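You operate a simulated robot arm through the tools that you are given. There is no shell and no other tool.

You are at the controls of a simulated robot arm. One attempt, no reset.

## Task
Lock the green base, load the red barrel, put the cover on and seal it.
Fine: white slider to LOCK; the yellow seal goes on the square pad on the cover; the other barrel, the red seal, the coil and the orange base with its cover stay. Set down upright: what you pick out.

The check looks at the end state, three seconds after you hand in, the way a careful person would. Anything else that was tipped, shoved, dropped, spilled or broken makes it a failure. A push-on lid holds only when it is set on centred and level and pressed home; a screw cap is set on level and turned clockwise until tight.

## Robot
A 6-joint arm with a two-finger parallel gripper, fixed in place. Base frame: the origin is at the foot of the arm, x ahead of it, y to its left, z up; the work surface is at about z = 772. Units: mm, rad, N and s.
With the tool pointing down near the work surface it reaches from about 140 to 840 mm from the base axis. Its first joint turns from -2.897 to 2.897 rad. Payload 3.91 kg.
Tool frame: the origin (TCP) lies between the finger pads and is the grasp point; the fingertips stand 30 mm ahead of it; z points along the fingers, y is the line along which they close. Largest opening 110 mm; finger width 20, thickness 10; the body of the gripper, 48 by 112 mm, starts 55 mm behind the TCP.
Orientation is told as [roll, pitch, yaw] about the base's x, y, z axes, in that order, counted from this pose: with the fingers straight down and closing along the base's y, the tool's x points along the base's -x, its y along +y and its z along -z.

## Interface
- The arm moves only by the tool play_rows. Its argument "targets" is a list of rows, each a list of 3 entries, a list of its own where there are three numbers: the shift along the base's x, y, z in mm, then the turn, a rotation vector about the base's x, y, z in rad, then the closure, from 0 (fully open) to 1 (shut). In form: [[[tx, ty, tz], [rx, ry, rz], claw], ...]. A call has 1 to 20 rows; each row shifts and turns the commanded pose from where the row before left it. Each row takes 0.2 s and may step no farther than 50 mm and 0.15 rad from the row before; otherwise, or with a gripper value out of range, the whole call is refused. A pose out of reach is approached as far as the arm can. The call stops where the force on the tool passes 90 N (or 10 N more than at its start, if that is more) or the arm is blocked; 0.2 s more then pass. Each finger travels about 108 mm/s and halts on what it meets, pressing with about 26 N; the grip force reading is that of the motor and also rises with nothing between the fingers. The clock runs only during rows and for 0.2 s after the last one: add rows that do not move to give the fingers time. It gives the time, the measured TCP pose, the force on the tool (base axes), the opening and the grip force at its end, in the units of the frame above (readings bear some noise), with the torque about the TCP (base axes, N m) and any sound that the robot's microphone picked up.
- Cameras (640 x 400 px; columns grow to the right, rows downward): "scene" is fixed at [50.5, 496, 1352.3]; the picture's right is [-0.23, -0.97, 0.00], its down [-0.70, 0.17, -0.70] and it looks along [0.68, -0.16, -0.72] (base axes); focal length 345 px, centre (320, 200). "wrist" rides on the gripper at [77, 7, -114] in the tool frame; the picture's right is [-0.09, 1.00, 0.00], its down [-0.80, -0.07, -0.59] and it looks along [-0.59, -0.05, 0.80] (tool axes); focal length 270 px, centre (320, 200). There is no depth. A picture from a camera that has moved, and an enlarged one, comes with that camera's place and axes in the base frame and with its lens. The place of the scene camera against the robot may be out by one fixed shift of up to 18 mm in any direction.
- capture(camera): a new picture of that camera. It takes no simulated time.
- lift_body(by): slides the trunk up (or, below 0, down) by that many mm; the arm rides with it, the base frame stays. It gives what a move gives, with no picture.
- close_up(camera, box): a new picture of the part [left, top, right, bottom] of that camera's present view, enlarged. It takes no simulated time.
- close_job(): hands the job in; it is judged then, once.

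Nothing tells you positions but the pictures and the camera data. Unless the task says otherwise, let go and move clear before handing in.

The tools are called by a JSON object that holds its "fn" and its "kwargs". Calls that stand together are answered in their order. play_rows: Moves the arm, as the interface text tells. Its arguments: {"type":"object","properties":{"targets":{"type":"array"}},"required":["targets"]} The other tools are called the same way: lift_body (by) slides the trunk up or down; capture (camera) takes a picture; close_up (camera, box) takes an enlarged picture of a part of a camera's view; close_job () hands the job in.

At the start:

```text
clock: 0.0
eef_pos: [345.5, 384.6, 1091.4]
orientation: [-0.001, -0.002, 0.0]
contact_force: [-0.5, 0.0, 0.7]
wrist_torque: [0.01, -0.01, 0.01]
grip_width: 110.1
gripper_force: 0.0
trunk travel left (down, up): [-350.0, 190.0]
```

scene: 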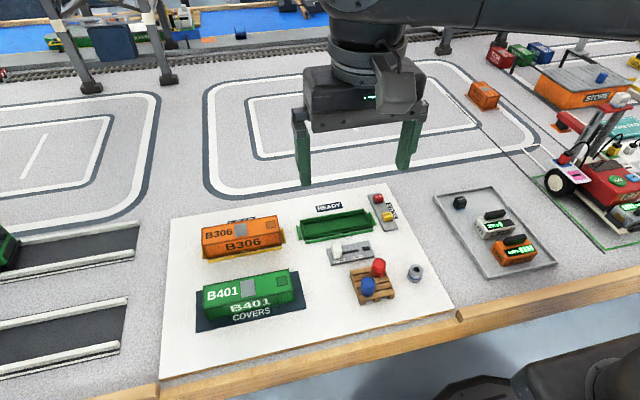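
wrist: 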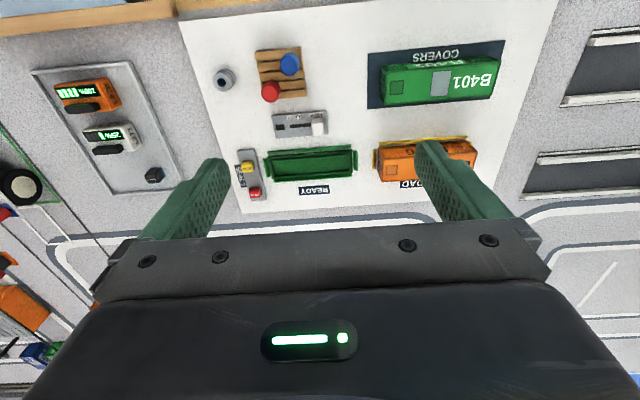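

I see a white board with the orange base and cover (B306), a green cover (B401) on a COVERS mat, the open green base at READY, a slider with a white knob, a pallet with red and blue barrels, a coil, and a small seal rack. I'll take enlarged views to get positions.

{"fn": "close_up", "kwargs": {"camera": "scene", "box": [280, 180, 440, 310]}}

{"fn": "close_up", "kwargs": {"camera": "scene", "box": [180, 200, 320, 340]}}

{"fn": "close_up", "kwargs": {"camera": "wrist", "box": [200, 30, 370, 210]}}

{"fn": "close_up", "kwargs": {"camera": "wrist", "box": [350, 20, 520, 200]}}

```text
3.08 times, centred on (360, 245) of scene
camera zoom: at [50.5, 496.0, 1352.3], right [-0.23, -0.97, 0.0], down [-0.7, 0.17, -0.7], along [0.68, -0.16, -0.72], focal length 1061 px, centre (197, 62)
```

zoom: 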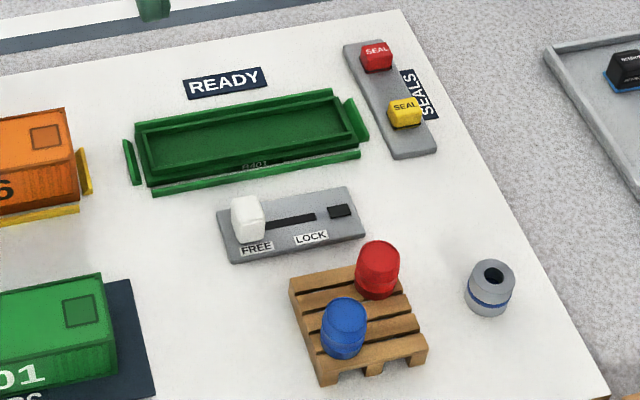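

```text
2.86 times, centred on (250, 270) of scene
camera zoom: at [50.5, 496.0, 1352.3], right [-0.23, -0.97, 0.0], down [-0.7, 0.17, -0.7], along [0.68, -0.16, -0.72], focal length 985 px, centre (520, 0)
```

zoom: 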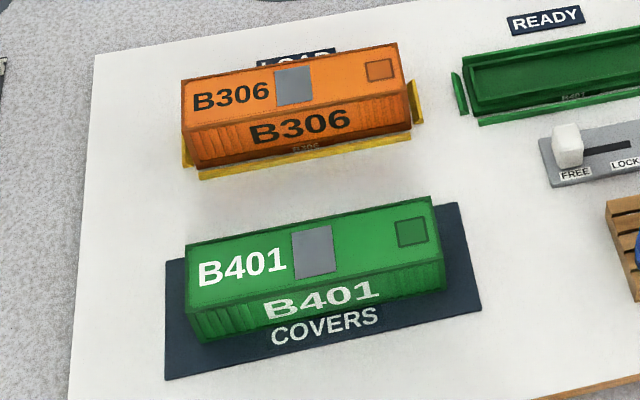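

```text
2.22 times, centred on (285, 120) of wrist
camera zoom: at [268.7, 392.5, 1206.2], right [0.09, 1.0, 0.0], down [0.8, -0.07, 0.59], along [0.59, -0.05, -0.8], focal length 601 px, centre (398, 378)
```

zoom: 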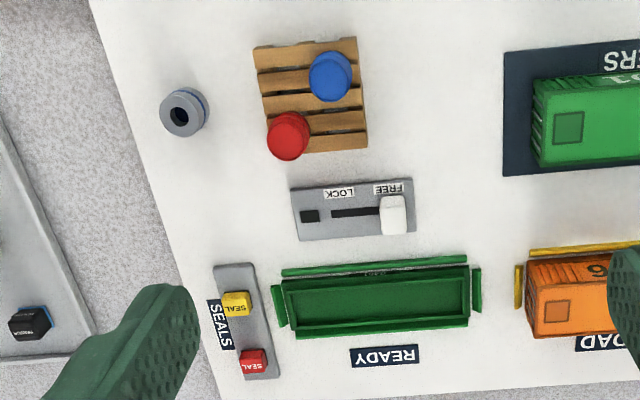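

```text
2.22 times, centred on (435, 110) of wrist
camera zoom: at [268.7, 392.5, 1206.2], right [0.09, 1.0, 0.0], down [0.8, -0.07, 0.59], along [0.59, -0.05, -0.8], focal length 601 px, centre (64, 400)
```

zoom: 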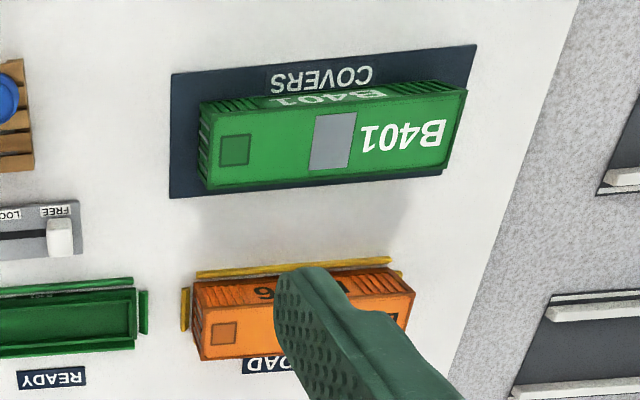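

The wrist view puts the green base near (500, 355), the knob near (425, 375), the red barrel near (360, 315), the green cover near (366, 540) and the yellow seal near (492, 243). I'll go lower to measure more exactly.

{"fn": "play_rows", "kwargs": {"targets": [[[14, -11, -34], [0, 0, 0], 0], [[14, -11, -34], [0, 0, 0], 0], [[14, -11, -34], [0, 0, 0], 0], [[14, -11, -34], [0, 0, 0], 0], [[15, -11, -35], [0, 0, 0], 0], [[0, 0, 0], [0, 0, 0], 0]]}}

{"fn": "capture", "kwargs": {"camera": "wrist"}}

```text
clock: 1.4
eef_pos: [417.5, 332.1, 920.8]
orientation: [0.0, 0.0, 0.001]
contact_force: [-0.7, 0.2, -0.6]
wrist_torque: [0.0, 0.0, -0.03]
grip_width: 110.1
gripper_force: 0.1
trunk travel left (down, up): [-350.0, 190.0]
```

```text
taken
camera wrist: at [340.2, 338.2, 1035.0], right [0.09, 1.0, 0.0], down [0.8, -0.07, 0.59], along [0.59, -0.05, -0.8], focal length 270 px, centre (320, 200)
```

wrist: 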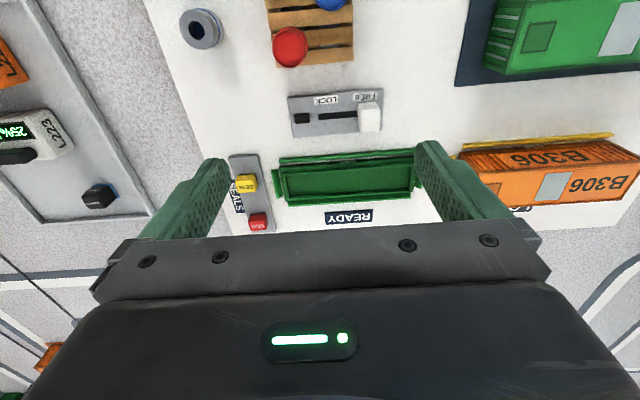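

{"fn": "close_up", "kwargs": {"camera": "wrist", "box": [265, 80, 425, 180]}}

{"fn": "close_up", "kwargs": {"camera": "wrist", "box": [260, 130, 430, 236]}}

{"fn": "close_up", "kwargs": {"camera": "wrist", "box": [170, 0, 360, 118]}}

{"fn": "close_up", "kwargs": {"camera": "wrist", "box": [210, 150, 300, 240]}}

```text
4.00 times, centred on (345, 130) of wrist
camera zoom: at [340.2, 338.2, 1035.0], right [0.09, 1.0, 0.0], down [0.8, -0.07, 0.59], along [0.59, -0.05, -0.8], focal length 1081 px, centre (220, 480)
```

zoom: 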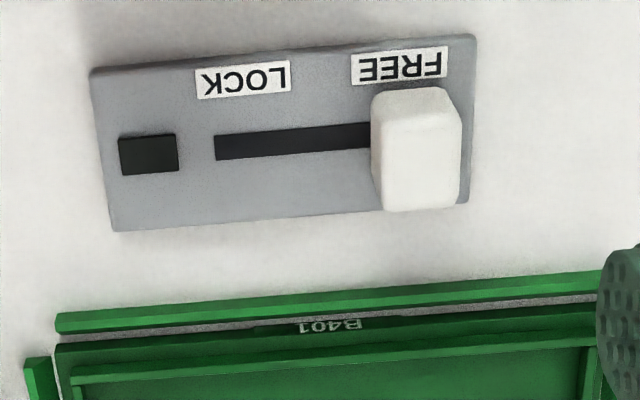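

```text
3.76 times, centred on (345, 183) of wrist
camera zoom: at [340.2, 338.2, 1035.0], right [0.09, 1.0, 0.0], down [0.8, -0.07, 0.59], along [0.59, -0.05, -0.8], focal length 1018 px, centre (226, 264)
```

zoom: 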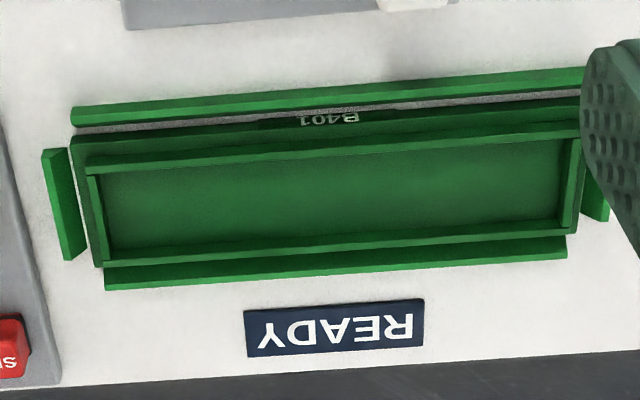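

```text
3.37 times, centred on (265, 59) of wrist
camera zoom: at [340.2, 338.2, 1035.0], right [0.09, 1.0, 0.0], down [0.8, -0.07, 0.59], along [0.59, -0.05, -0.8], focal length 910 px, centre (505, 675)
```

zoom: 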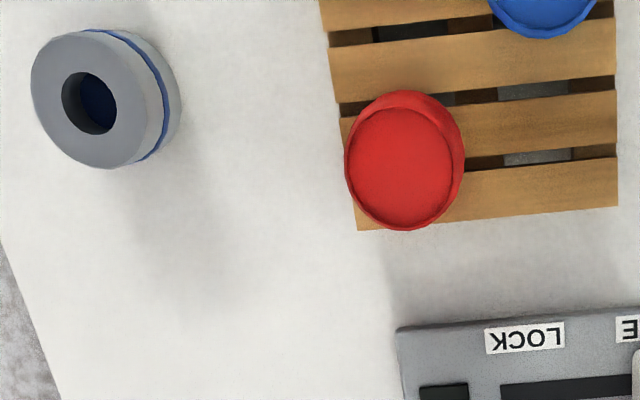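

```text
4.44 times, centred on (255, 195) of wrist
camera zoom: at [340.2, 338.2, 1035.0], right [0.09, 1.0, 0.0], down [0.8, -0.07, 0.59], along [0.59, -0.05, -0.8], focal length 1201 px, centre (609, 222)
```

zoom: 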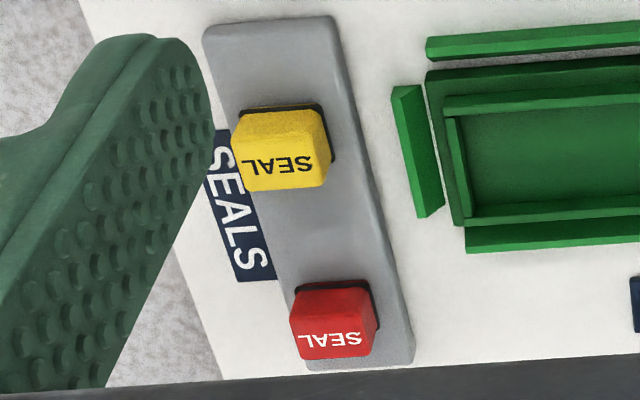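

Everything on the board is square to the base axes: base centre about (505, 355), knob about (429, 374) with about 37 mm to travel toward -y to LOCK. I'll hover over the knob with the fingers part closed and check it.

{"fn": "play_rows", "kwargs": {"targets": [[[4, 14, -20], [0, 0, 0], 0.5], [[4, 14, -20], [0, 0, 0], 0.5], [[3.5, 14, -20], [0, 0, 0], 0.5], [[0, 0, 0], [0, 0, 0], 0.5]]}}

{"fn": "capture", "kwargs": {"camera": "wrist"}}

{"fn": "close_up", "kwargs": {"camera": "scene", "box": [300, 200, 440, 290]}}

```text
clock: 2.4
eef_pos: [428.5, 373.4, 859.3]
orientation: [0.0, 0.0, -0.001]
contact_force: [0.3, -0.1, -0.4]
wrist_torque: [-0.01, 0.05, -0.02]
grip_width: 55.1
gripper_force: 0.1
trunk travel left (down, up): [-350.0, 190.0]
```

```text
taken
camera wrist: at [352.0, 381.1, 973.3], right [0.09, 1.0, 0.0], down [0.8, -0.07, 0.59], along [0.59, -0.05, -0.8], focal length 270 px, centre (320, 200)
```

wrist: 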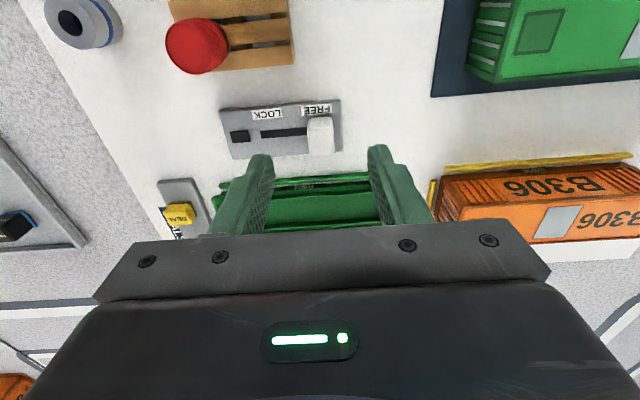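

```text
4.44 times, centred on (370, 245) of scene
camera zoom: at [50.5, 496.0, 1352.3], right [-0.23, -0.97, 0.0], down [-0.7, 0.17, -0.7], along [0.68, -0.16, -0.72], focal length 1533 px, centre (98, 0)
```

zoom: 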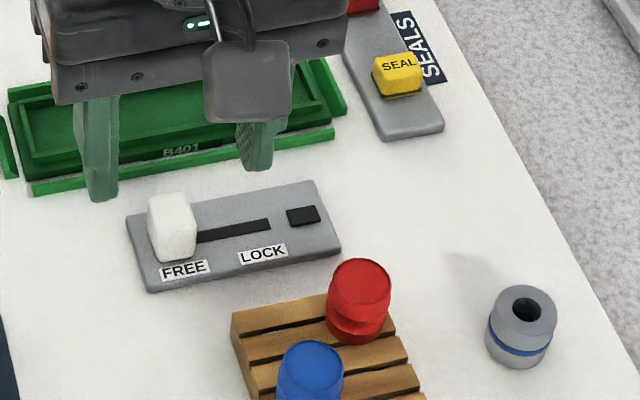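

The knob sits under the TCP. I'll lower until the fingertips straddle the knob just above the plate, then look.

{"fn": "play_rows", "kwargs": {"targets": [[[0, 0, -20], [0, 0, 0], 0.5], [[0, 0, -20], [0, 0, 0], 0.6], [[0, 0, 0], [0, 0, 0], 0.6]]}}

{"fn": "close_up", "kwargs": {"camera": "wrist", "box": [200, 60, 440, 240]}}

{"fn": "close_up", "kwargs": {"camera": "scene", "box": [300, 200, 440, 290]}}

```text
clock: 3.2
eef_pos: [427.9, 373.7, 818.4]
orientation: [0.0, 0.0, 0.0]
contact_force: [-0.1, -0.2, 0.7]
wrist_torque: [-0.02, 0.0, 0.01]
grip_width: 44.0
gripper_force: 0.0
trunk travel left (down, up): [-350.0, 190.0]
```

```text
2.22 times, centred on (320, 150) of wrist
camera zoom: at [351.4, 380.4, 933.8], right [0.09, 1.0, 0.0], down [0.8, -0.07, 0.59], along [0.59, -0.05, -0.8], focal length 601 px, centre (320, 311)
```

zoom: 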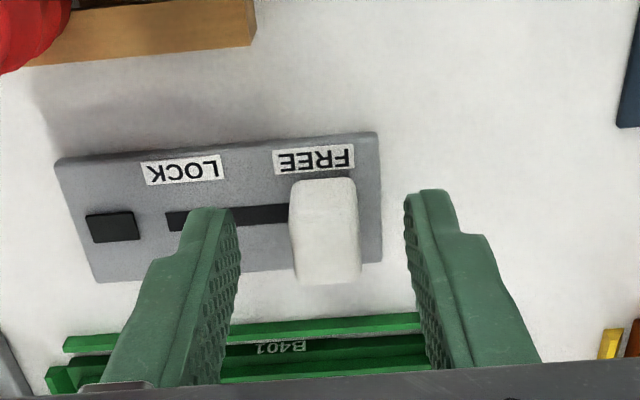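

```text
4.44 times, centred on (370, 245) of scene
camera zoom: at [50.5, 496.0, 1352.3], right [-0.23, -0.97, 0.0], down [-0.7, 0.17, -0.7], along [0.68, -0.16, -0.72], focal length 1533 px, centre (98, 0)
```

zoom: 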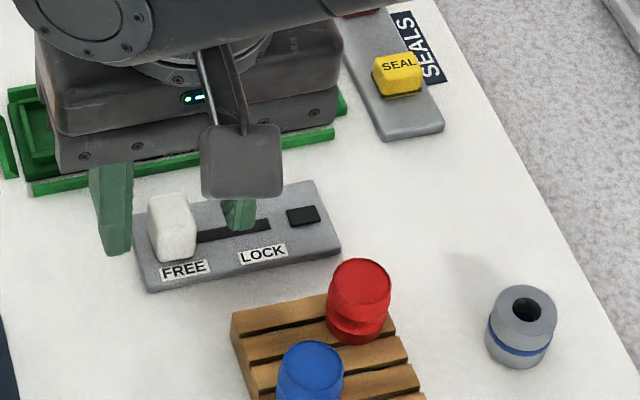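

The fingertips straddle the knob well. I'll grip it and drag it toward LOCK.

{"fn": "play_rows", "kwargs": {"targets": [[[0, 0, 0], [0, 0, 0], 0.9], [[0, 0, 0], [0, 0, 0], 0.9], [[0, -9, 0], [0, 0, 0], 0.9], [[0, -9, 0], [0, 0, 0], 0.9], [[0, -8, 0], [0, 0, 0], 0.9], [[0, -6, 0], [0, 0, 0], 0.9], [[0, -2, 0], [0, 0, 0], 0.9]]}}

{"fn": "close_up", "kwargs": {"camera": "wrist", "box": [200, 60, 440, 240]}}

{"fn": "close_up", "kwargs": {"camera": "scene", "box": [300, 200, 440, 290]}}

```text
clock: 4.8
eef_pos: [428.7, 338.3, 819.1]
orientation: [-0.003, 0.001, 0.0]
contact_force: [-3.0, 0.6, -14.1]
wrist_torque: [0.07, -0.12, -0.01]
grip_width: 16.9
gripper_force: 45.2
trunk travel left (down, up): [-350.0, 190.0]
```

```text
2.22 times, centred on (320, 150) of wrist
camera zoom: at [351.7, 345.6, 934.2], right [0.09, 1.0, 0.0], down [0.8, -0.07, 0.59], along [0.59, -0.05, -0.81], focal length 601 px, centre (320, 311)
```

zoom: 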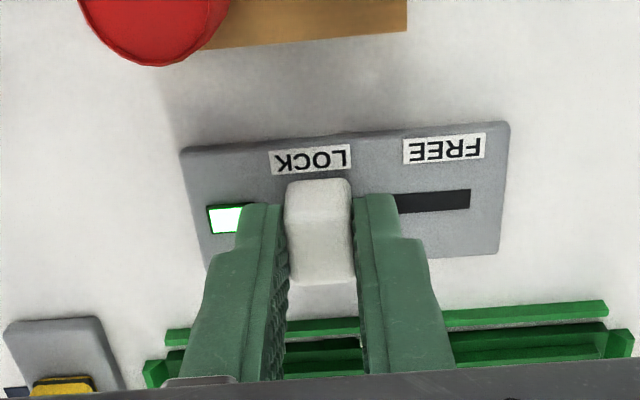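

```text
4.44 times, centred on (370, 245) of scene
camera zoom: at [50.5, 496.0, 1352.3], right [-0.23, -0.97, 0.0], down [-0.7, 0.17, -0.7], along [0.68, -0.16, -0.72], focal length 1533 px, centre (98, 0)
```

zoom: 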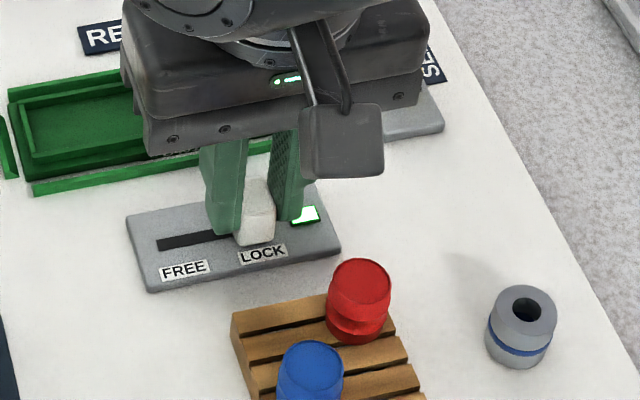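

The lamp by LOCK has turned green, so the base is locked. I'll nudge it 2 mm more toward the stop, then release and rise.

{"fn": "play_rows", "kwargs": {"targets": [[[0, -2, 0], [0, 0, 0], 0.9], [[0, 0, 0], [0, 0, 0], 0.9]]}}

{"fn": "play_rows", "kwargs": {"targets": [[[0, 0, 0], [0, 0, 0], 0.6], [[0, 0, 0], [0, 0, 0], 0.6], [[0, 0, 30], [0, 0, 0], 0.6], [[0, 0, 40], [0, 0, 0], 0.6], [[0, 0, 40], [0, 0, 0], 0.6], [[0, 0, 0], [0, 0, 0], 0.6]]}}

{"fn": "close_up", "kwargs": {"camera": "wrist", "box": [200, 60, 440, 240]}}

{"fn": "capture", "kwargs": {"camera": "scene"}}

```text
clock: 5.4
eef_pos: [428.5, 336.9, 819.4]
orientation: [-0.002, 0.001, 0.0]
contact_force: [-4.5, 0.2, -22.2]
wrist_torque: [0.08, 0.13, 0.0]
grip_width: 16.9
gripper_force: 45.4
trunk travel left (down, up): [-350.0, 190.0]
```

```text
clock: 6.8
eef_pos: [428.2, 336.2, 931.0]
orientation: [-0.001, 0.001, 0.001]
contact_force: [0.6, -0.9, 0.3]
wrist_torque: [0.02, 0.01, 0.02]
grip_width: 44.1
gripper_force: 0.1
trunk travel left (down, up): [-350.0, 190.0]
```

```text
2.22 times, centred on (320, 150) of wrist
camera zoom: at [351.8, 344.2, 1045.3], right [0.09, 1.0, 0.0], down [0.8, -0.07, 0.59], along [0.59, -0.05, -0.8], focal length 601 px, centre (320, 311)
```

zoom: 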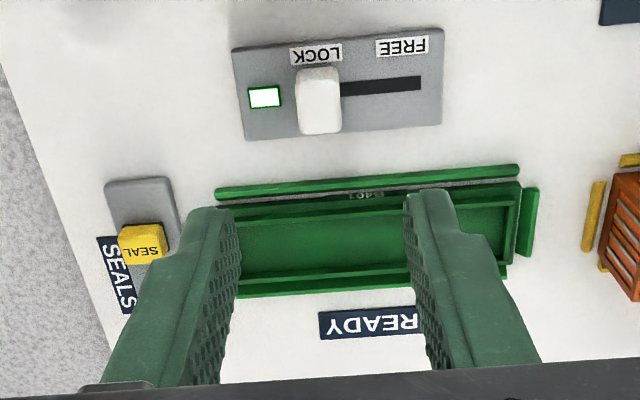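

```text
taken
```

scene: 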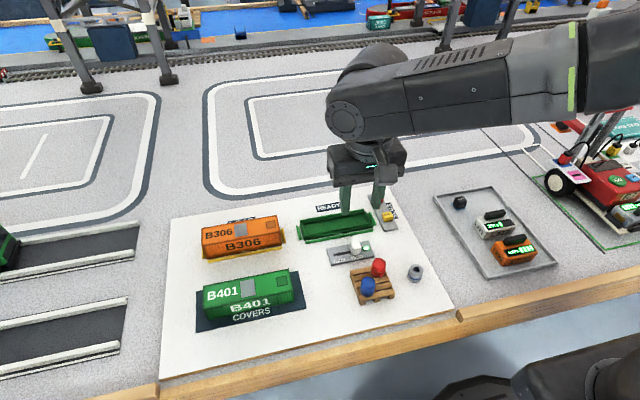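

The slider is at LOCK and its lamp is lit. Next is the red barrel, near (364, 314); I'll hover above it to measure.

{"fn": "play_rows", "kwargs": {"targets": [[[-32, -11, 0], [0, 0, 0], 0.55], [[-32, -11, -20], [0, 0, 0], 0.55], [[0, 0, -21], [0, 0, 0], 0.55], [[0, 0, 0], [0, 0, 0], 0.55]]}}

{"fn": "close_up", "kwargs": {"camera": "wrist", "box": [200, 60, 440, 240]}}

{"fn": "close_up", "kwargs": {"camera": "scene", "box": [320, 220, 440, 320]}}

```text
clock: 7.8
eef_pos: [365.8, 314.5, 889.2]
orientation: [0.002, 0.0, 0.0]
contact_force: [0.2, -0.3, 1.0]
wrist_torque: [-0.03, 0.04, -0.02]
grip_width: 49.3
gripper_force: 0.0
trunk travel left (down, up): [-350.0, 190.0]
```

```text
2.22 times, centred on (320, 150) of wrist
camera zoom: at [288.4, 321.7, 1003.7], right [0.09, 1.0, 0.0], down [0.8, -0.07, 0.59], along [0.59, -0.05, -0.8], focal length 601 px, centre (320, 311)
```

zoom: 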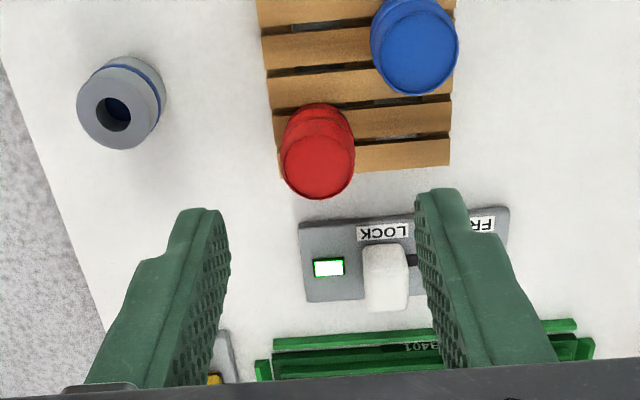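

```text
4.00 times, centred on (380, 270) of scene
camera zoom: at [50.5, 496.0, 1352.3], right [-0.23, -0.97, 0.0], down [-0.7, 0.17, -0.7], along [0.68, -0.16, -0.72], focal length 1379 px, centre (80, -80)
```

zoom: 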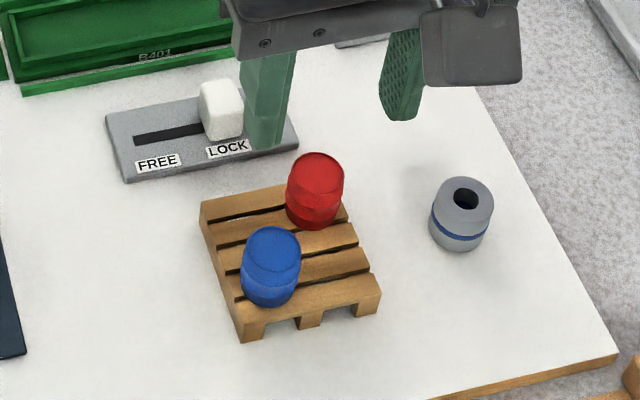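

The red barrel top is at about (366, 314.3, 817), right under the TCP, and the blue barrel's edge stays about 7 mm clear of the finger. I'll lower in two stages and grip.

{"fn": "play_rows", "kwargs": {"targets": [[[0, 0, -25], [0, 0, 0], 0.6], [[0, 0, -20], [0, 0, 0], 0.6], [[0, 0, -12], [0, 0, 0], 0.6], [[0, 0, 0], [0, 0, 0], 0.6]]}}

{"fn": "close_up", "kwargs": {"camera": "wrist", "box": [200, 60, 440, 240]}}

{"fn": "close_up", "kwargs": {"camera": "scene", "box": [320, 220, 440, 320]}}

```text
clock: 8.8
eef_pos: [366.1, 315.3, 831.2]
orientation: [0.001, -0.001, 0.0]
contact_force: [0.4, 0.3, -0.6]
wrist_torque: [-0.01, 0.01, -0.01]
grip_width: 44.1
gripper_force: 0.0
trunk travel left (down, up): [-350.0, 190.0]
```

```text
2.22 times, centred on (320, 150) of wrist
camera zoom: at [288.6, 322.7, 946.7], right [0.09, 1.0, 0.0], down [0.8, -0.07, 0.59], along [0.59, -0.05, -0.8], focal length 601 px, centre (320, 311)
```

zoom: 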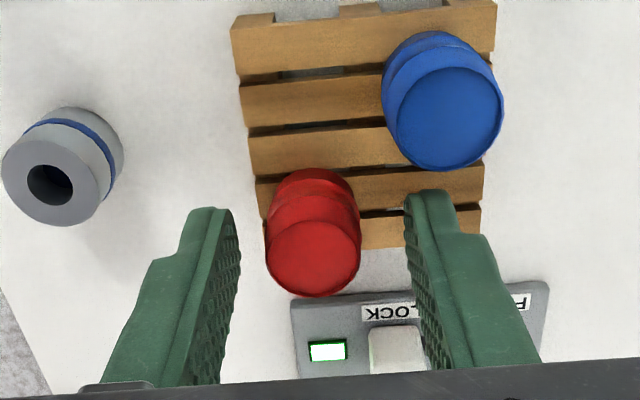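

```text
4.00 times, centred on (380, 270) of scene
camera zoom: at [50.5, 496.0, 1352.3], right [-0.23, -0.97, 0.0], down [-0.7, 0.17, -0.7], along [0.68, -0.16, -0.72], focal length 1379 px, centre (80, -80)
```

zoom: 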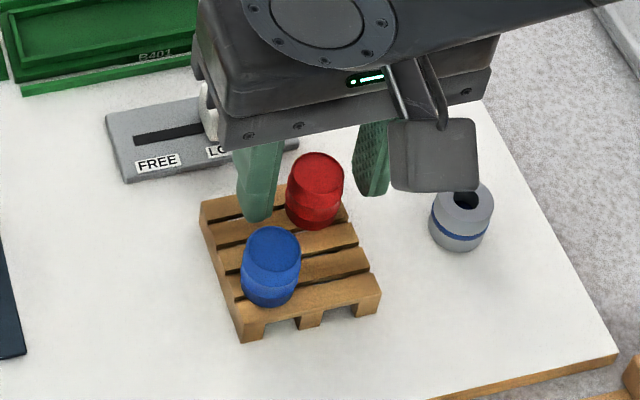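

Alignment looks good, with clear space round the fingers. I'll lower 8 mm more and close on the barrel.

{"fn": "play_rows", "kwargs": {"targets": [[[0, 0, -8], [0, 0, 0], 0.6], [[0, 0, 0], [0, 0, 0], 0.7], [[0, 0, 0], [0, 0, 0], 0.9], [[0, 0, 0], [0, 0, 0], 0.9]]}}

{"fn": "close_up", "kwargs": {"camera": "wrist", "box": [200, 60, 440, 240]}}

{"fn": "close_up", "kwargs": {"camera": "scene", "box": [320, 220, 440, 320]}}

```text
clock: 9.8
eef_pos: [364.7, 314.3, 823.7]
orientation: [-0.002, 0.001, 0.0]
contact_force: [0.9, -0.6, -0.2]
wrist_torque: [0.0, -0.02, 0.01]
grip_width: 22.4
gripper_force: 25.9
trunk travel left (down, up): [-350.0, 190.0]
```

```text
2.22 times, centred on (320, 150) of wrist
camera zoom: at [288.0, 321.5, 938.3], right [0.09, 1.0, 0.0], down [0.8, -0.07, 0.59], along [0.59, -0.05, -0.8], focal length 601 px, centre (320, 311)
```

zoom: 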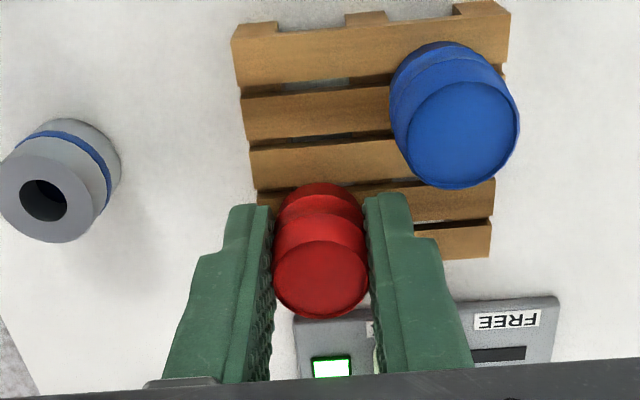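

```text
4.00 times, centred on (380, 270) of scene
camera zoom: at [50.5, 496.0, 1352.3], right [-0.23, -0.97, 0.0], down [-0.7, 0.17, -0.7], along [0.68, -0.16, -0.72], focal length 1379 px, centre (80, -80)
```

zoom: 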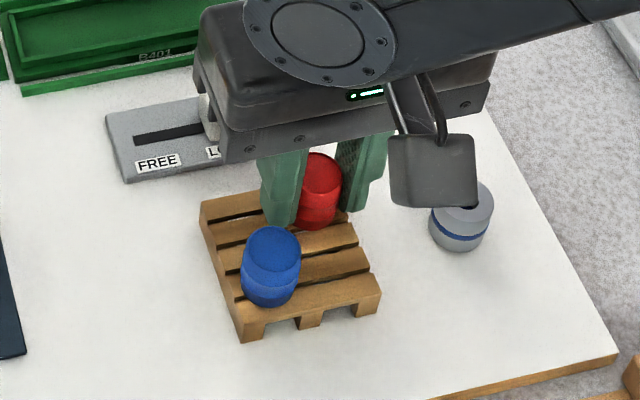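

The barrel is gripped (22.4 mm). I'll lift it and carry it over the green base.

{"fn": "play_rows", "kwargs": {"targets": [[[0, 0, 20], [0, 0, 0], 0.9], [[0, 0, 30], [0, 0, 0], 0.9], [[0, 0, 30], [0, 0, 0], 0.9], [[35, 10, 0], [0, 0, 0], 0.9], [[35, 10, 0], [0, 0, 0], 0.9], [[35, 10, 0], [0, 0, 0], 0.9], [[30, 10, 0], [0, 0, 0], 0.9], [[0, 0, 0], [0, 0, 0], 0.9]]}}

{"fn": "capture", "kwargs": {"camera": "wrist"}}

{"fn": "close_up", "kwargs": {"camera": "wrist", "box": [200, 60, 440, 240]}}

{"fn": "close_up", "kwargs": {"camera": "scene", "box": [280, 180, 440, 290]}}

```text
clock: 11.6
eef_pos: [498.3, 355.5, 903.9]
orientation: [0.0, 0.001, 0.0]
contact_force: [0.4, 0.0, -0.1]
wrist_torque: [-0.02, 0.0, 0.01]
grip_width: 11.1
gripper_force: 0.0
trunk travel left (down, up): [-350.0, 190.0]
```

```text
taken
camera wrist: at [421.5, 363.0, 1018.7], right [0.09, 1.0, 0.0], down [0.8, -0.07, 0.59], along [0.59, -0.05, -0.8], focal length 270 px, centre (320, 200)
```

wrist: 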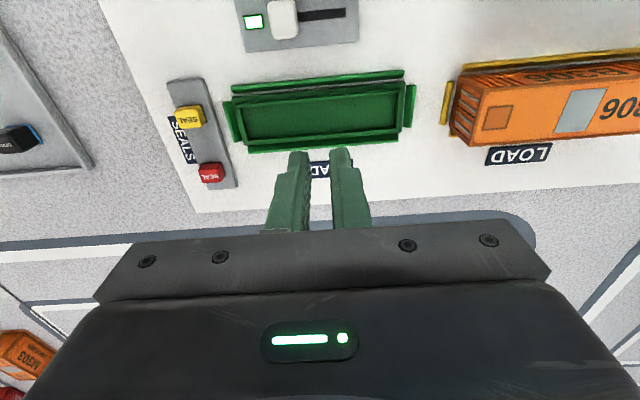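

```text
2.22 times, centred on (320, 150) of wrist
camera zoom: at [421.5, 363.0, 1018.7], right [0.09, 1.0, 0.0], down [0.8, -0.07, 0.59], along [0.59, -0.05, -0.8], focal length 601 px, centre (320, 311)
```

zoom: 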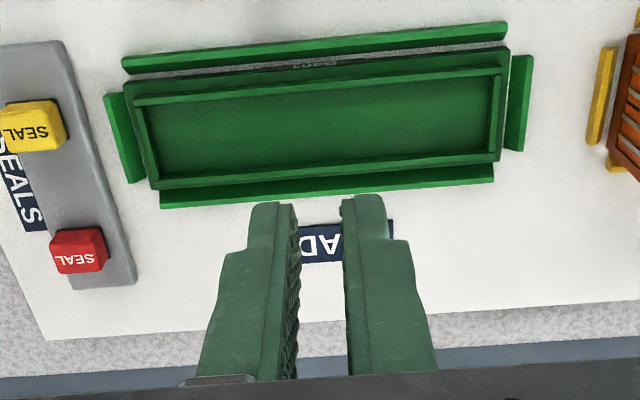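

```text
3.64 times, centred on (360, 235) of scene
camera zoom: at [50.5, 496.0, 1352.3], right [-0.23, -0.97, 0.0], down [-0.7, 0.17, -0.7], along [0.68, -0.16, -0.72], focal length 1254 px, centre (174, 73)
```

zoom: 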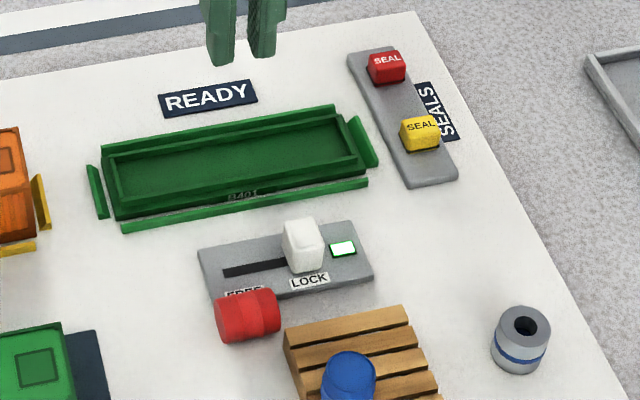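

The barrel slipped out of the grip during the carry and now lies on its side by the slider's FREE end. The slider is still at LOCK. I'll look closely before recovering it.

{"fn": "close_up", "kwargs": {"camera": "scene", "box": [310, 235, 400, 295]}}

{"fn": "play_rows", "kwargs": {"targets": [[[-30, 15, 15], [0, 0, 0], 0.5], [[-35, 15, 15], [0, 0, 0], 0.5], [[-35, 0, 0], [0, 0, 0], 0.5], [[0, 0, 0], [0, 0, 0], 0.5]]}}

{"fn": "capture", "kwargs": {"camera": "wrist"}}

{"fn": "close_up", "kwargs": {"camera": "scene", "box": [310, 235, 400, 295]}}

```text
6.67 times, centred on (355, 265) of scene
camera zoom: at [50.5, 496.0, 1352.3], right [-0.23, -0.97, 0.0], down [-0.7, 0.17, -0.7], along [0.68, -0.16, -0.72], focal length 2299 px, centre (87, -233)
```

zoom: 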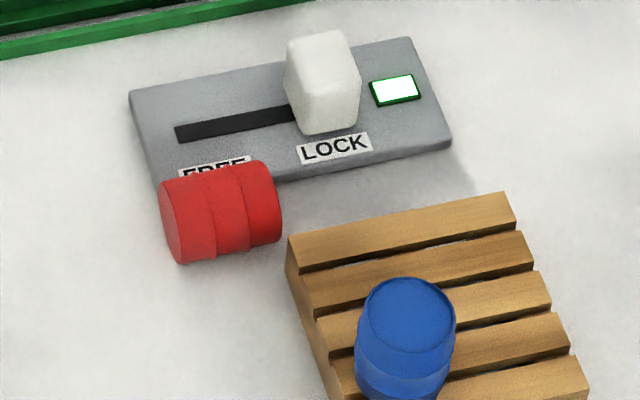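

```text
clock: 12.6
eef_pos: [399.7, 384.2, 934.5]
orientation: [0.001, 0.001, 0.0]
contact_force: [0.2, 0.6, 0.1]
wrist_torque: [-0.01, 0.02, -0.01]
grip_width: 55.3
gripper_force: 0.1
trunk travel left (down, up): [-350.0, 190.0]
```

```text
taken
camera wrist: at [322.8, 391.7, 1048.7], right [0.09, 1.0, 0.0], down [0.8, -0.07, 0.59], along [0.59, -0.05, -0.8], focal length 270 px, centre (320, 200)
```

wrist: 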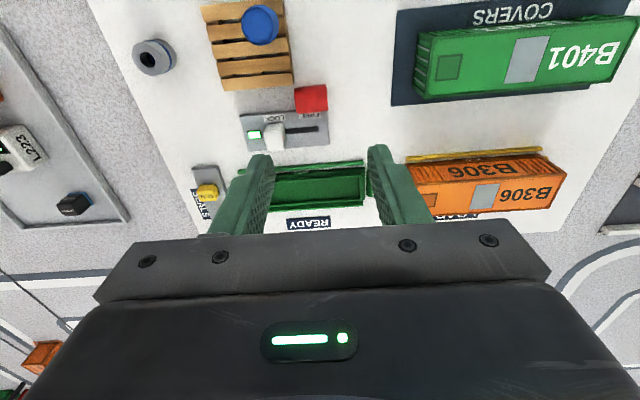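

```text
6.67 times, centred on (355, 265) of scene
camera zoom: at [50.5, 496.0, 1352.3], right [-0.23, -0.97, 0.0], down [-0.7, 0.17, -0.7], along [0.68, -0.16, -0.72], focal length 2299 px, centre (87, -233)
```

zoom: 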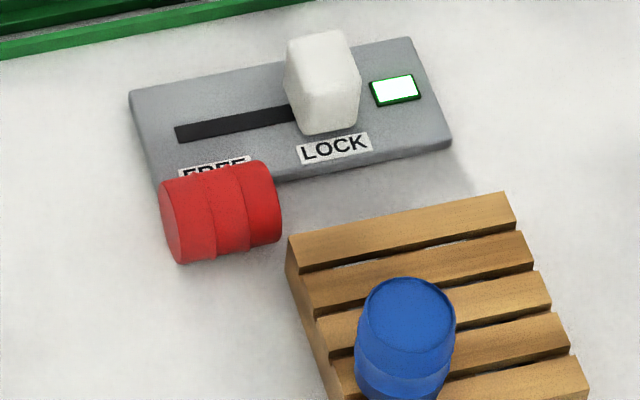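

The fallen barrel is lying still, axis along y, next to the slider plate; the blue barrel and slider are undisturbed. I'll measure it closely to plan a tilted regrasp that stands it upright again.

{"fn": "close_up", "kwargs": {"camera": "wrist", "box": [260, 60, 360, 160]}}

{"fn": "close_up", "kwargs": {"camera": "wrist", "box": [190, 0, 340, 100]}}

{"fn": "close_up", "kwargs": {"camera": "scene", "box": [325, 250, 365, 275]}}

```text
4.00 times, centred on (310, 110) of wrist
camera zoom: at [322.8, 391.7, 1048.7], right [0.09, 1.0, 0.0], down [0.8, -0.07, 0.59], along [0.59, -0.05, -0.8], focal length 1081 px, centre (360, 560)
```

zoom: 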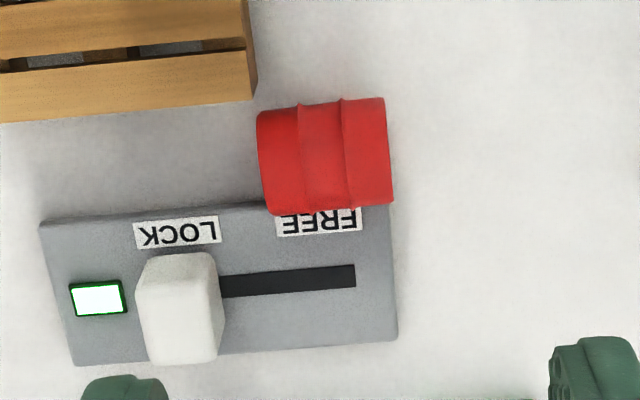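

```text
4.00 times, centred on (265, 50) of wrist
camera zoom: at [322.8, 391.7, 1048.7], right [0.09, 1.0, 0.0], down [0.8, -0.07, 0.59], along [0.59, -0.05, -0.8], focal length 1081 px, centre (540, 800)
```

zoom: 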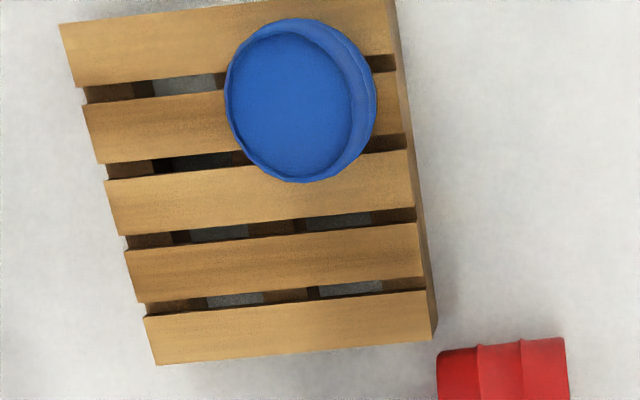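

```text
16.00 times, centred on (345, 262) of scene
camera zoom: at [50.5, 496.0, 1352.3], right [-0.23, -0.97, 0.0], down [-0.7, 0.17, -0.7], along [0.68, -0.16, -0.72], focal length 5518 px, centre (-80, -800)
```

zoom: 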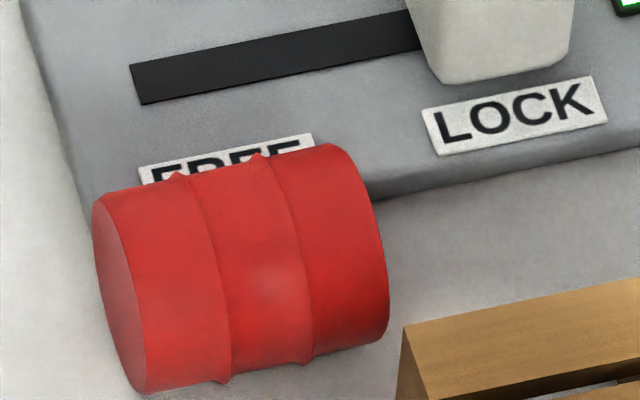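

The fallen barrel is at about (397, 377), axis along y, touching the slider plate. My plan is to lift it by its ends, lay it in open space, regrasp it leaning, and turn it upright. First I'll test in free air that the arm can reach the tilted-back pose.

{"fn": "play_rows", "kwargs": {"targets": [[[-10, 10, 5], [0, 0.15, 0], 0.5], [[-10, 10, 5], [0, 0.15, 0], 0.5], [[-10, 5, 5], [0, 0.15, 0], 0.5], [[0, 0, 0], [0, 0.15, 0], 0.5], [[0, 0, 0], [0, 0.15, 0], 0.5], [[0, 0, 0], [0, 0.15, 0], 0.5], [[0, 0, 0], [0, 0.1, 0], 0.5], [[0, 0, 0], [0, 0, 0], 0.5]]}}

{"fn": "capture", "kwargs": {"camera": "scene"}}

{"fn": "capture", "kwargs": {"camera": "wrist"}}

```text
clock: 14.4
eef_pos: [365.5, 408.3, 946.1]
orientation: [0.005, 0.996, 0.0]
contact_force: [0.4, -0.5, 0.4]
wrist_torque: [0.03, 0.02, 0.01]
grip_width: 55.0
gripper_force: 0.0
out of reach, approached as far as the arm can: row 7
trunk travel left (down, up): [-350.0, 190.0]
```

```text
taken
```

scene: 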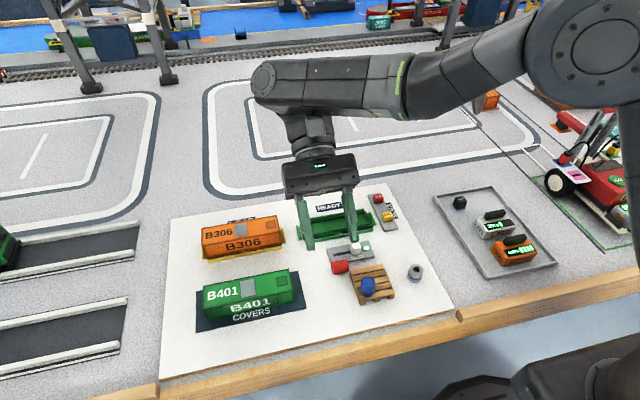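

```text
taken
camera wrist: at [421.2, 415.0, 1073.6], right [0.05, 1.0, -0.07], down [0.93, -0.07, -0.35], along [-0.35, -0.05, -0.93], focal length 270 px, centre (320, 200)
```

wrist: 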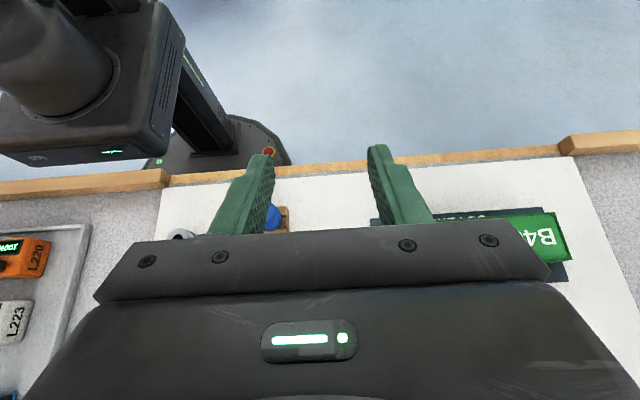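

The tilted-back pose is reachable to about 0.99 rad. Now I'll return to vertical and hover over the fallen barrel to pick it up by its ends.

{"fn": "play_rows", "kwargs": {"targets": [[[5, -5, 0], [0, -0.145, 0], 0.5], [[5, -5, 0], [0, -0.145, 0], 0.5], [[5, -5, 0], [0, -0.145, 0], 0.5], [[5, -5, 0], [0, -0.14, 0], 0.5], [[5, -5, -15], [0, -0.14, 0], 0.5], [[5, -5, -15], [0, -0.14, 0], 0.5], [[1.5, -1.3, -16], [0, -0.141, 0], 0.5], [[0, 0, -20], [0, 0, 0], 0.5], [[0, 0, 0], [0, 0, 0], 0.5]]}}

{"fn": "capture", "kwargs": {"camera": "wrist"}}

{"fn": "close_up", "kwargs": {"camera": "wrist", "box": [250, 70, 390, 190]}}

```text
clock: 16.4
eef_pos: [397.3, 377.0, 881.2]
orientation: [0.001, 0.003, -0.001]
contact_force: [0.1, 0.1, -0.4]
wrist_torque: [0.01, -0.01, 0.01]
grip_width: 55.1
gripper_force: 0.0
trunk travel left (down, up): [-350.0, 190.0]
```

```text
taken
camera wrist: at [320.5, 384.9, 996.4], right [0.09, 1.0, 0.0], down [0.8, -0.07, 0.59], along [0.59, -0.05, -0.81], focal length 270 px, centre (320, 200)
```

wrist: 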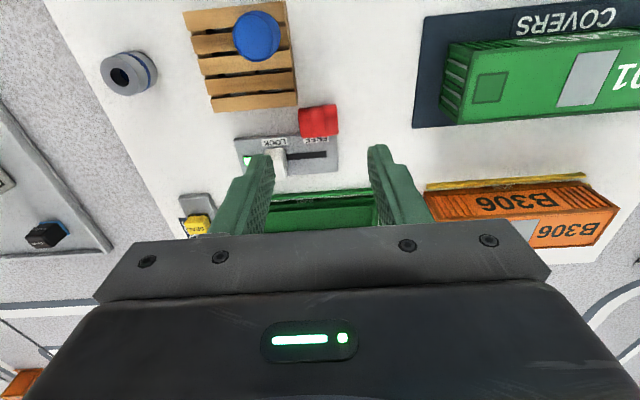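

```text
3.33 times, centred on (320, 130) of wrist
camera zoom: at [320.5, 384.9, 996.4], right [0.09, 1.0, 0.0], down [0.8, -0.07, 0.59], along [0.59, -0.05, -0.81], focal length 901 px, centre (320, 433)
```

zoom: 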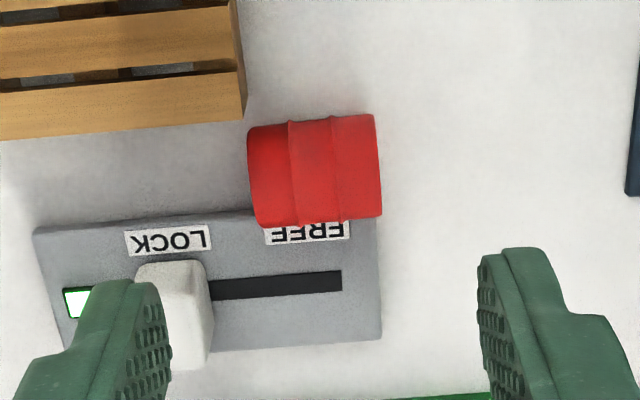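

The barrel is centred under the TCP at (397.5, 377), and the fingers clear both pallet and plate by about 6 mm. I'll lower and grip it by its ends.

{"fn": "play_rows", "kwargs": {"targets": [[[0, 0, -25], [0, 0, 0], 0.5], [[0, 0, -25], [0, 0, 0], 0.5], [[0, 0, -15], [0, 0, 0], 0.5], [[0, 0, 0], [0, 0, 0], 0.5]]}}

{"fn": "close_up", "kwargs": {"camera": "wrist", "box": [220, 70, 420, 220]}}

{"fn": "close_up", "kwargs": {"camera": "scene", "box": [310, 225, 400, 295]}}

```text
clock: 17.4
eef_pos: [397.2, 377.8, 816.7]
orientation: [0.0, 0.004, 0.0]
contact_force: [-0.3, -0.7, 0.6]
wrist_torque: [0.01, -0.02, -0.03]
grip_width: 55.0
gripper_force: 0.1
trunk travel left (down, up): [-350.0, 190.0]
```

```text
2.67 times, centred on (320, 145) of wrist
camera zoom: at [320.7, 383.6, 931.2], right [0.09, 1.0, 0.0], down [0.8, -0.07, 0.59], along [0.59, -0.05, -0.81], focal length 721 px, centre (320, 347)
```

zoom: 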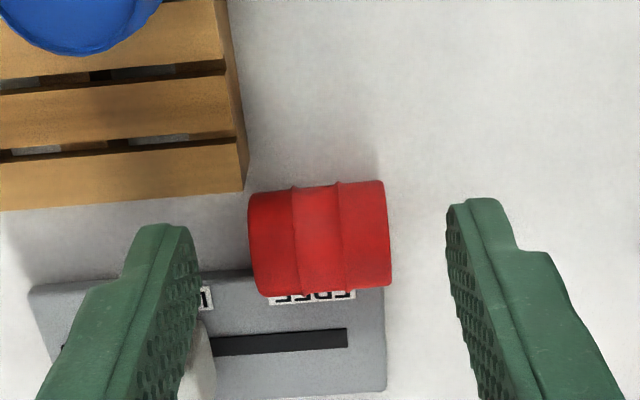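

```text
5.71 times, centred on (355, 260) of scene
camera zoom: at [50.5, 496.0, 1352.3], right [-0.23, -0.97, 0.0], down [-0.7, 0.17, -0.7], along [0.68, -0.16, -0.72], focal length 1971 px, centre (120, -143)
```

zoom: 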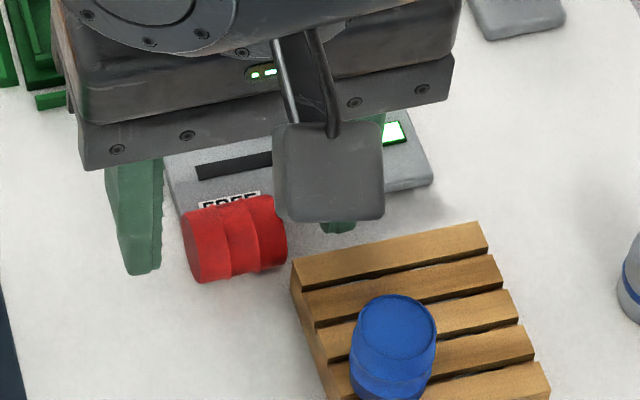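

The fingers sit clear on both sides of the barrel. I'll go down 10 mm more and close on the ends.

{"fn": "play_rows", "kwargs": {"targets": [[[0, 0, -10], [0, 0, 0], 0.5], [[0, 0, 0], [0, 0, 0], 0.6], [[0, 0, 0], [0, 0, 0], 0.7], [[0, 0, 0], [0, 0, 0], 0.9], [[0, 0, 0], [0, 0, 0], 1.0], [[0, 0, 0], [0, 0, 0], 1.0]]}}

{"fn": "close_up", "kwargs": {"camera": "wrist", "box": [220, 70, 420, 220]}}

```text
clock: 18.8
eef_pos: [397.6, 377.3, 804.7]
orientation: [0.0, 0.002, 0.0]
contact_force: [-0.1, 0.1, -0.5]
wrist_torque: [0.02, -0.01, -0.02]
grip_width: 28.6
gripper_force: 25.6
trunk travel left (down, up): [-350.0, 190.0]
```

```text
2.67 times, centred on (320, 145) of wrist
camera zoom: at [321.1, 383.7, 920.9], right [0.09, 1.0, 0.0], down [0.8, -0.07, 0.59], along [0.59, -0.05, -0.81], focal length 721 px, centre (320, 347)
```

zoom: 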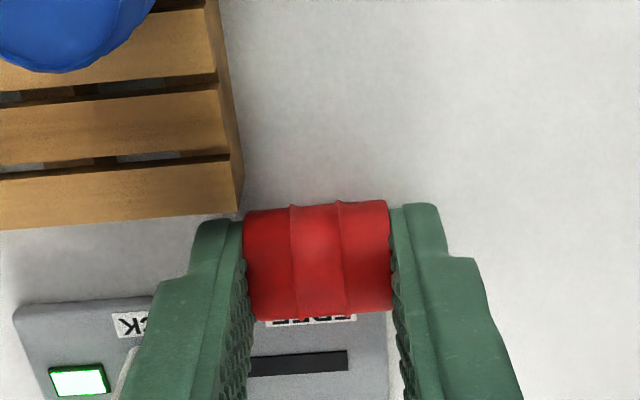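

It's gripped by the ends (28.6 mm). I'll lift slowly and check for slip.

{"fn": "play_rows", "kwargs": {"targets": [[[0, 0, 5], [0, 0, 0], 1.0], [[0, 0, 5], [0, 0, 0], 1.0], [[0, 0, 8], [0, 0, 0], 1.0], [[0, 0, 8], [0, 0, 0], 1.0], [[0, 0, 0], [0, 0, 0], 1.0]]}}

{"fn": "close_up", "kwargs": {"camera": "wrist", "box": [220, 70, 420, 220]}}

{"fn": "close_up", "kwargs": {"camera": "scene", "box": [310, 225, 400, 295]}}

```text
clock: 20.0
eef_pos: [397.0, 378.4, 832.6]
orientation: [0.0, 0.004, 0.0]
contact_force: [-0.2, -0.4, -0.3]
wrist_torque: [0.0, 0.02, 0.0]
grip_width: 28.4
gripper_force: 26.1
trunk travel left (down, up): [-350.0, 190.0]
```

```text
2.67 times, centred on (320, 145) of wrist
camera zoom: at [321.0, 384.7, 947.2], right [0.09, 1.0, 0.0], down [0.8, -0.07, 0.59], along [0.59, -0.05, -0.81], focal length 721 px, centre (320, 347)
```

zoom: 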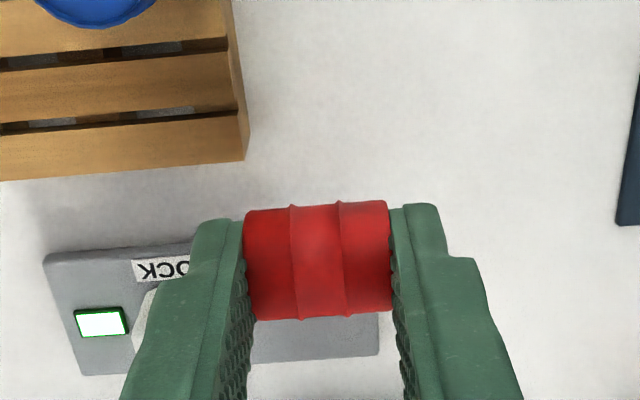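

```text
5.71 times, centred on (355, 260) of scene
camera zoom: at [50.5, 496.0, 1352.3], right [-0.23, -0.97, 0.0], down [-0.7, 0.17, -0.7], along [0.68, -0.16, -0.72], focal length 1971 px, centre (120, -143)
```

zoom: 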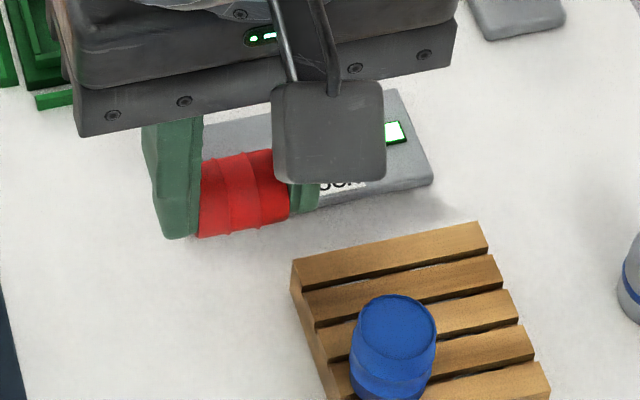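

It's holding firmly. I'll raise it, move over the open part of the board near (340, 402) and yaw -90° so the barrel's axis lies along x.

{"fn": "play_rows", "kwargs": {"targets": [[[0, 0, 12], [0, 0, 0], 1.0], [[0, 0, 15], [0, 0, 0], 1.0], [[0, 0, 15], [0, 0, 0], 1.0], [[-5, 2, 5], [0, 0, -0.14], 1.0], [[-5, 2, 0], [0, 0, -0.143], 1.0], [[-5, 2, 0], [0, 0, -0.143], 1.0], [[-5, 2, 0], [0, 0, -0.143], 1.0], [[-5, 2, 0], [0, 0, -0.143], 1.0], [[-5, 2, 0], [0, 0, -0.143], 1.0], [[-5, 2, 0], [0, 0, -0.143], 1.0], [[-5, 2, 0], [0, 0, -0.143], 1.0], [[-5, 2, 0], [0, 0, -0.143], 1.0], [[-5, 2, 0], [0, 0, -0.143], 1.0], [[-7, 4, 0], [0, 0, -0.144], 1.0], [[0, 0, 0], [0, 0, 0], 1.0]]}}

{"fn": "capture", "kwargs": {"camera": "wrist"}}

{"fn": "capture", "kwargs": {"camera": "scene"}}

```text
clock: 23.2
eef_pos: [341.4, 402.3, 878.3]
orientation: [0.001, 0.003, -1.572]
contact_force: [0.4, 0.5, 0.1]
wrist_torque: [0.0, 0.01, -0.01]
grip_width: 28.7
gripper_force: 26.3
trunk travel left (down, up): [-350.0, 190.0]
```

```text
taken
camera wrist: at [348.0, 478.7, 993.3], right [1.0, -0.09, 0.0], down [-0.07, -0.8, 0.59], along [-0.05, -0.59, -0.81], focal length 270 px, centre (320, 200)
```

wrist: 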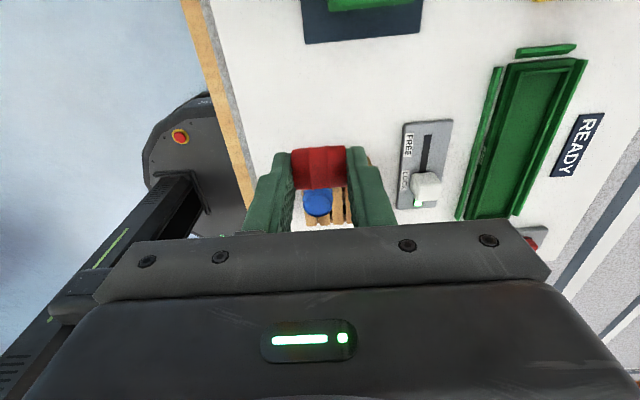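

```text
taken
```

scene: 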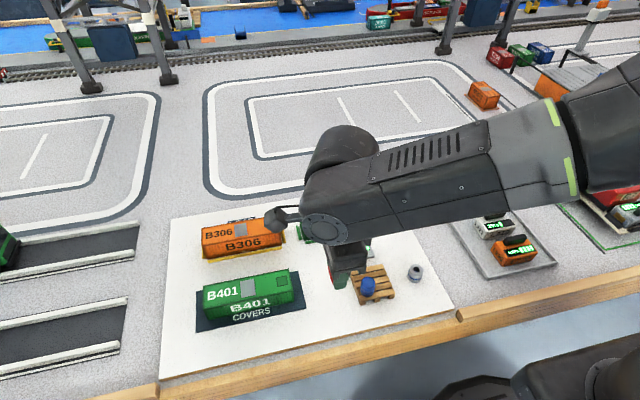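

The barrel's axis now lies along x over open board. I'll lower it gently to the board and release.

{"fn": "play_rows", "kwargs": {"targets": [[[0, 0, -20], [0, 0, 0], 1.0], [[0, 0, -20], [0, 0, 0], 1.0], [[0, 0, -15], [0, 0, 0], 1.0], [[0, 0, -10], [0, 0, 0], 1.0], [[0, 0, -4], [0, 0, 0], 1.0], [[0, 0, -2.5], [0, 0, 0], 1.0], [[0, 0, 0], [0, 0, 0], 1.0]]}}

```text
clock: 24.8
eef_pos: [341.2, 401.3, 805.9]
orientation: [-0.001, 0.004, -1.57]
contact_force: [0.7, 0.0, 0.8]
wrist_torque: [-0.04, 0.01, 0.02]
grip_width: 28.6
gripper_force: 25.5
trunk travel left (down, up): [-350.0, 190.0]
```

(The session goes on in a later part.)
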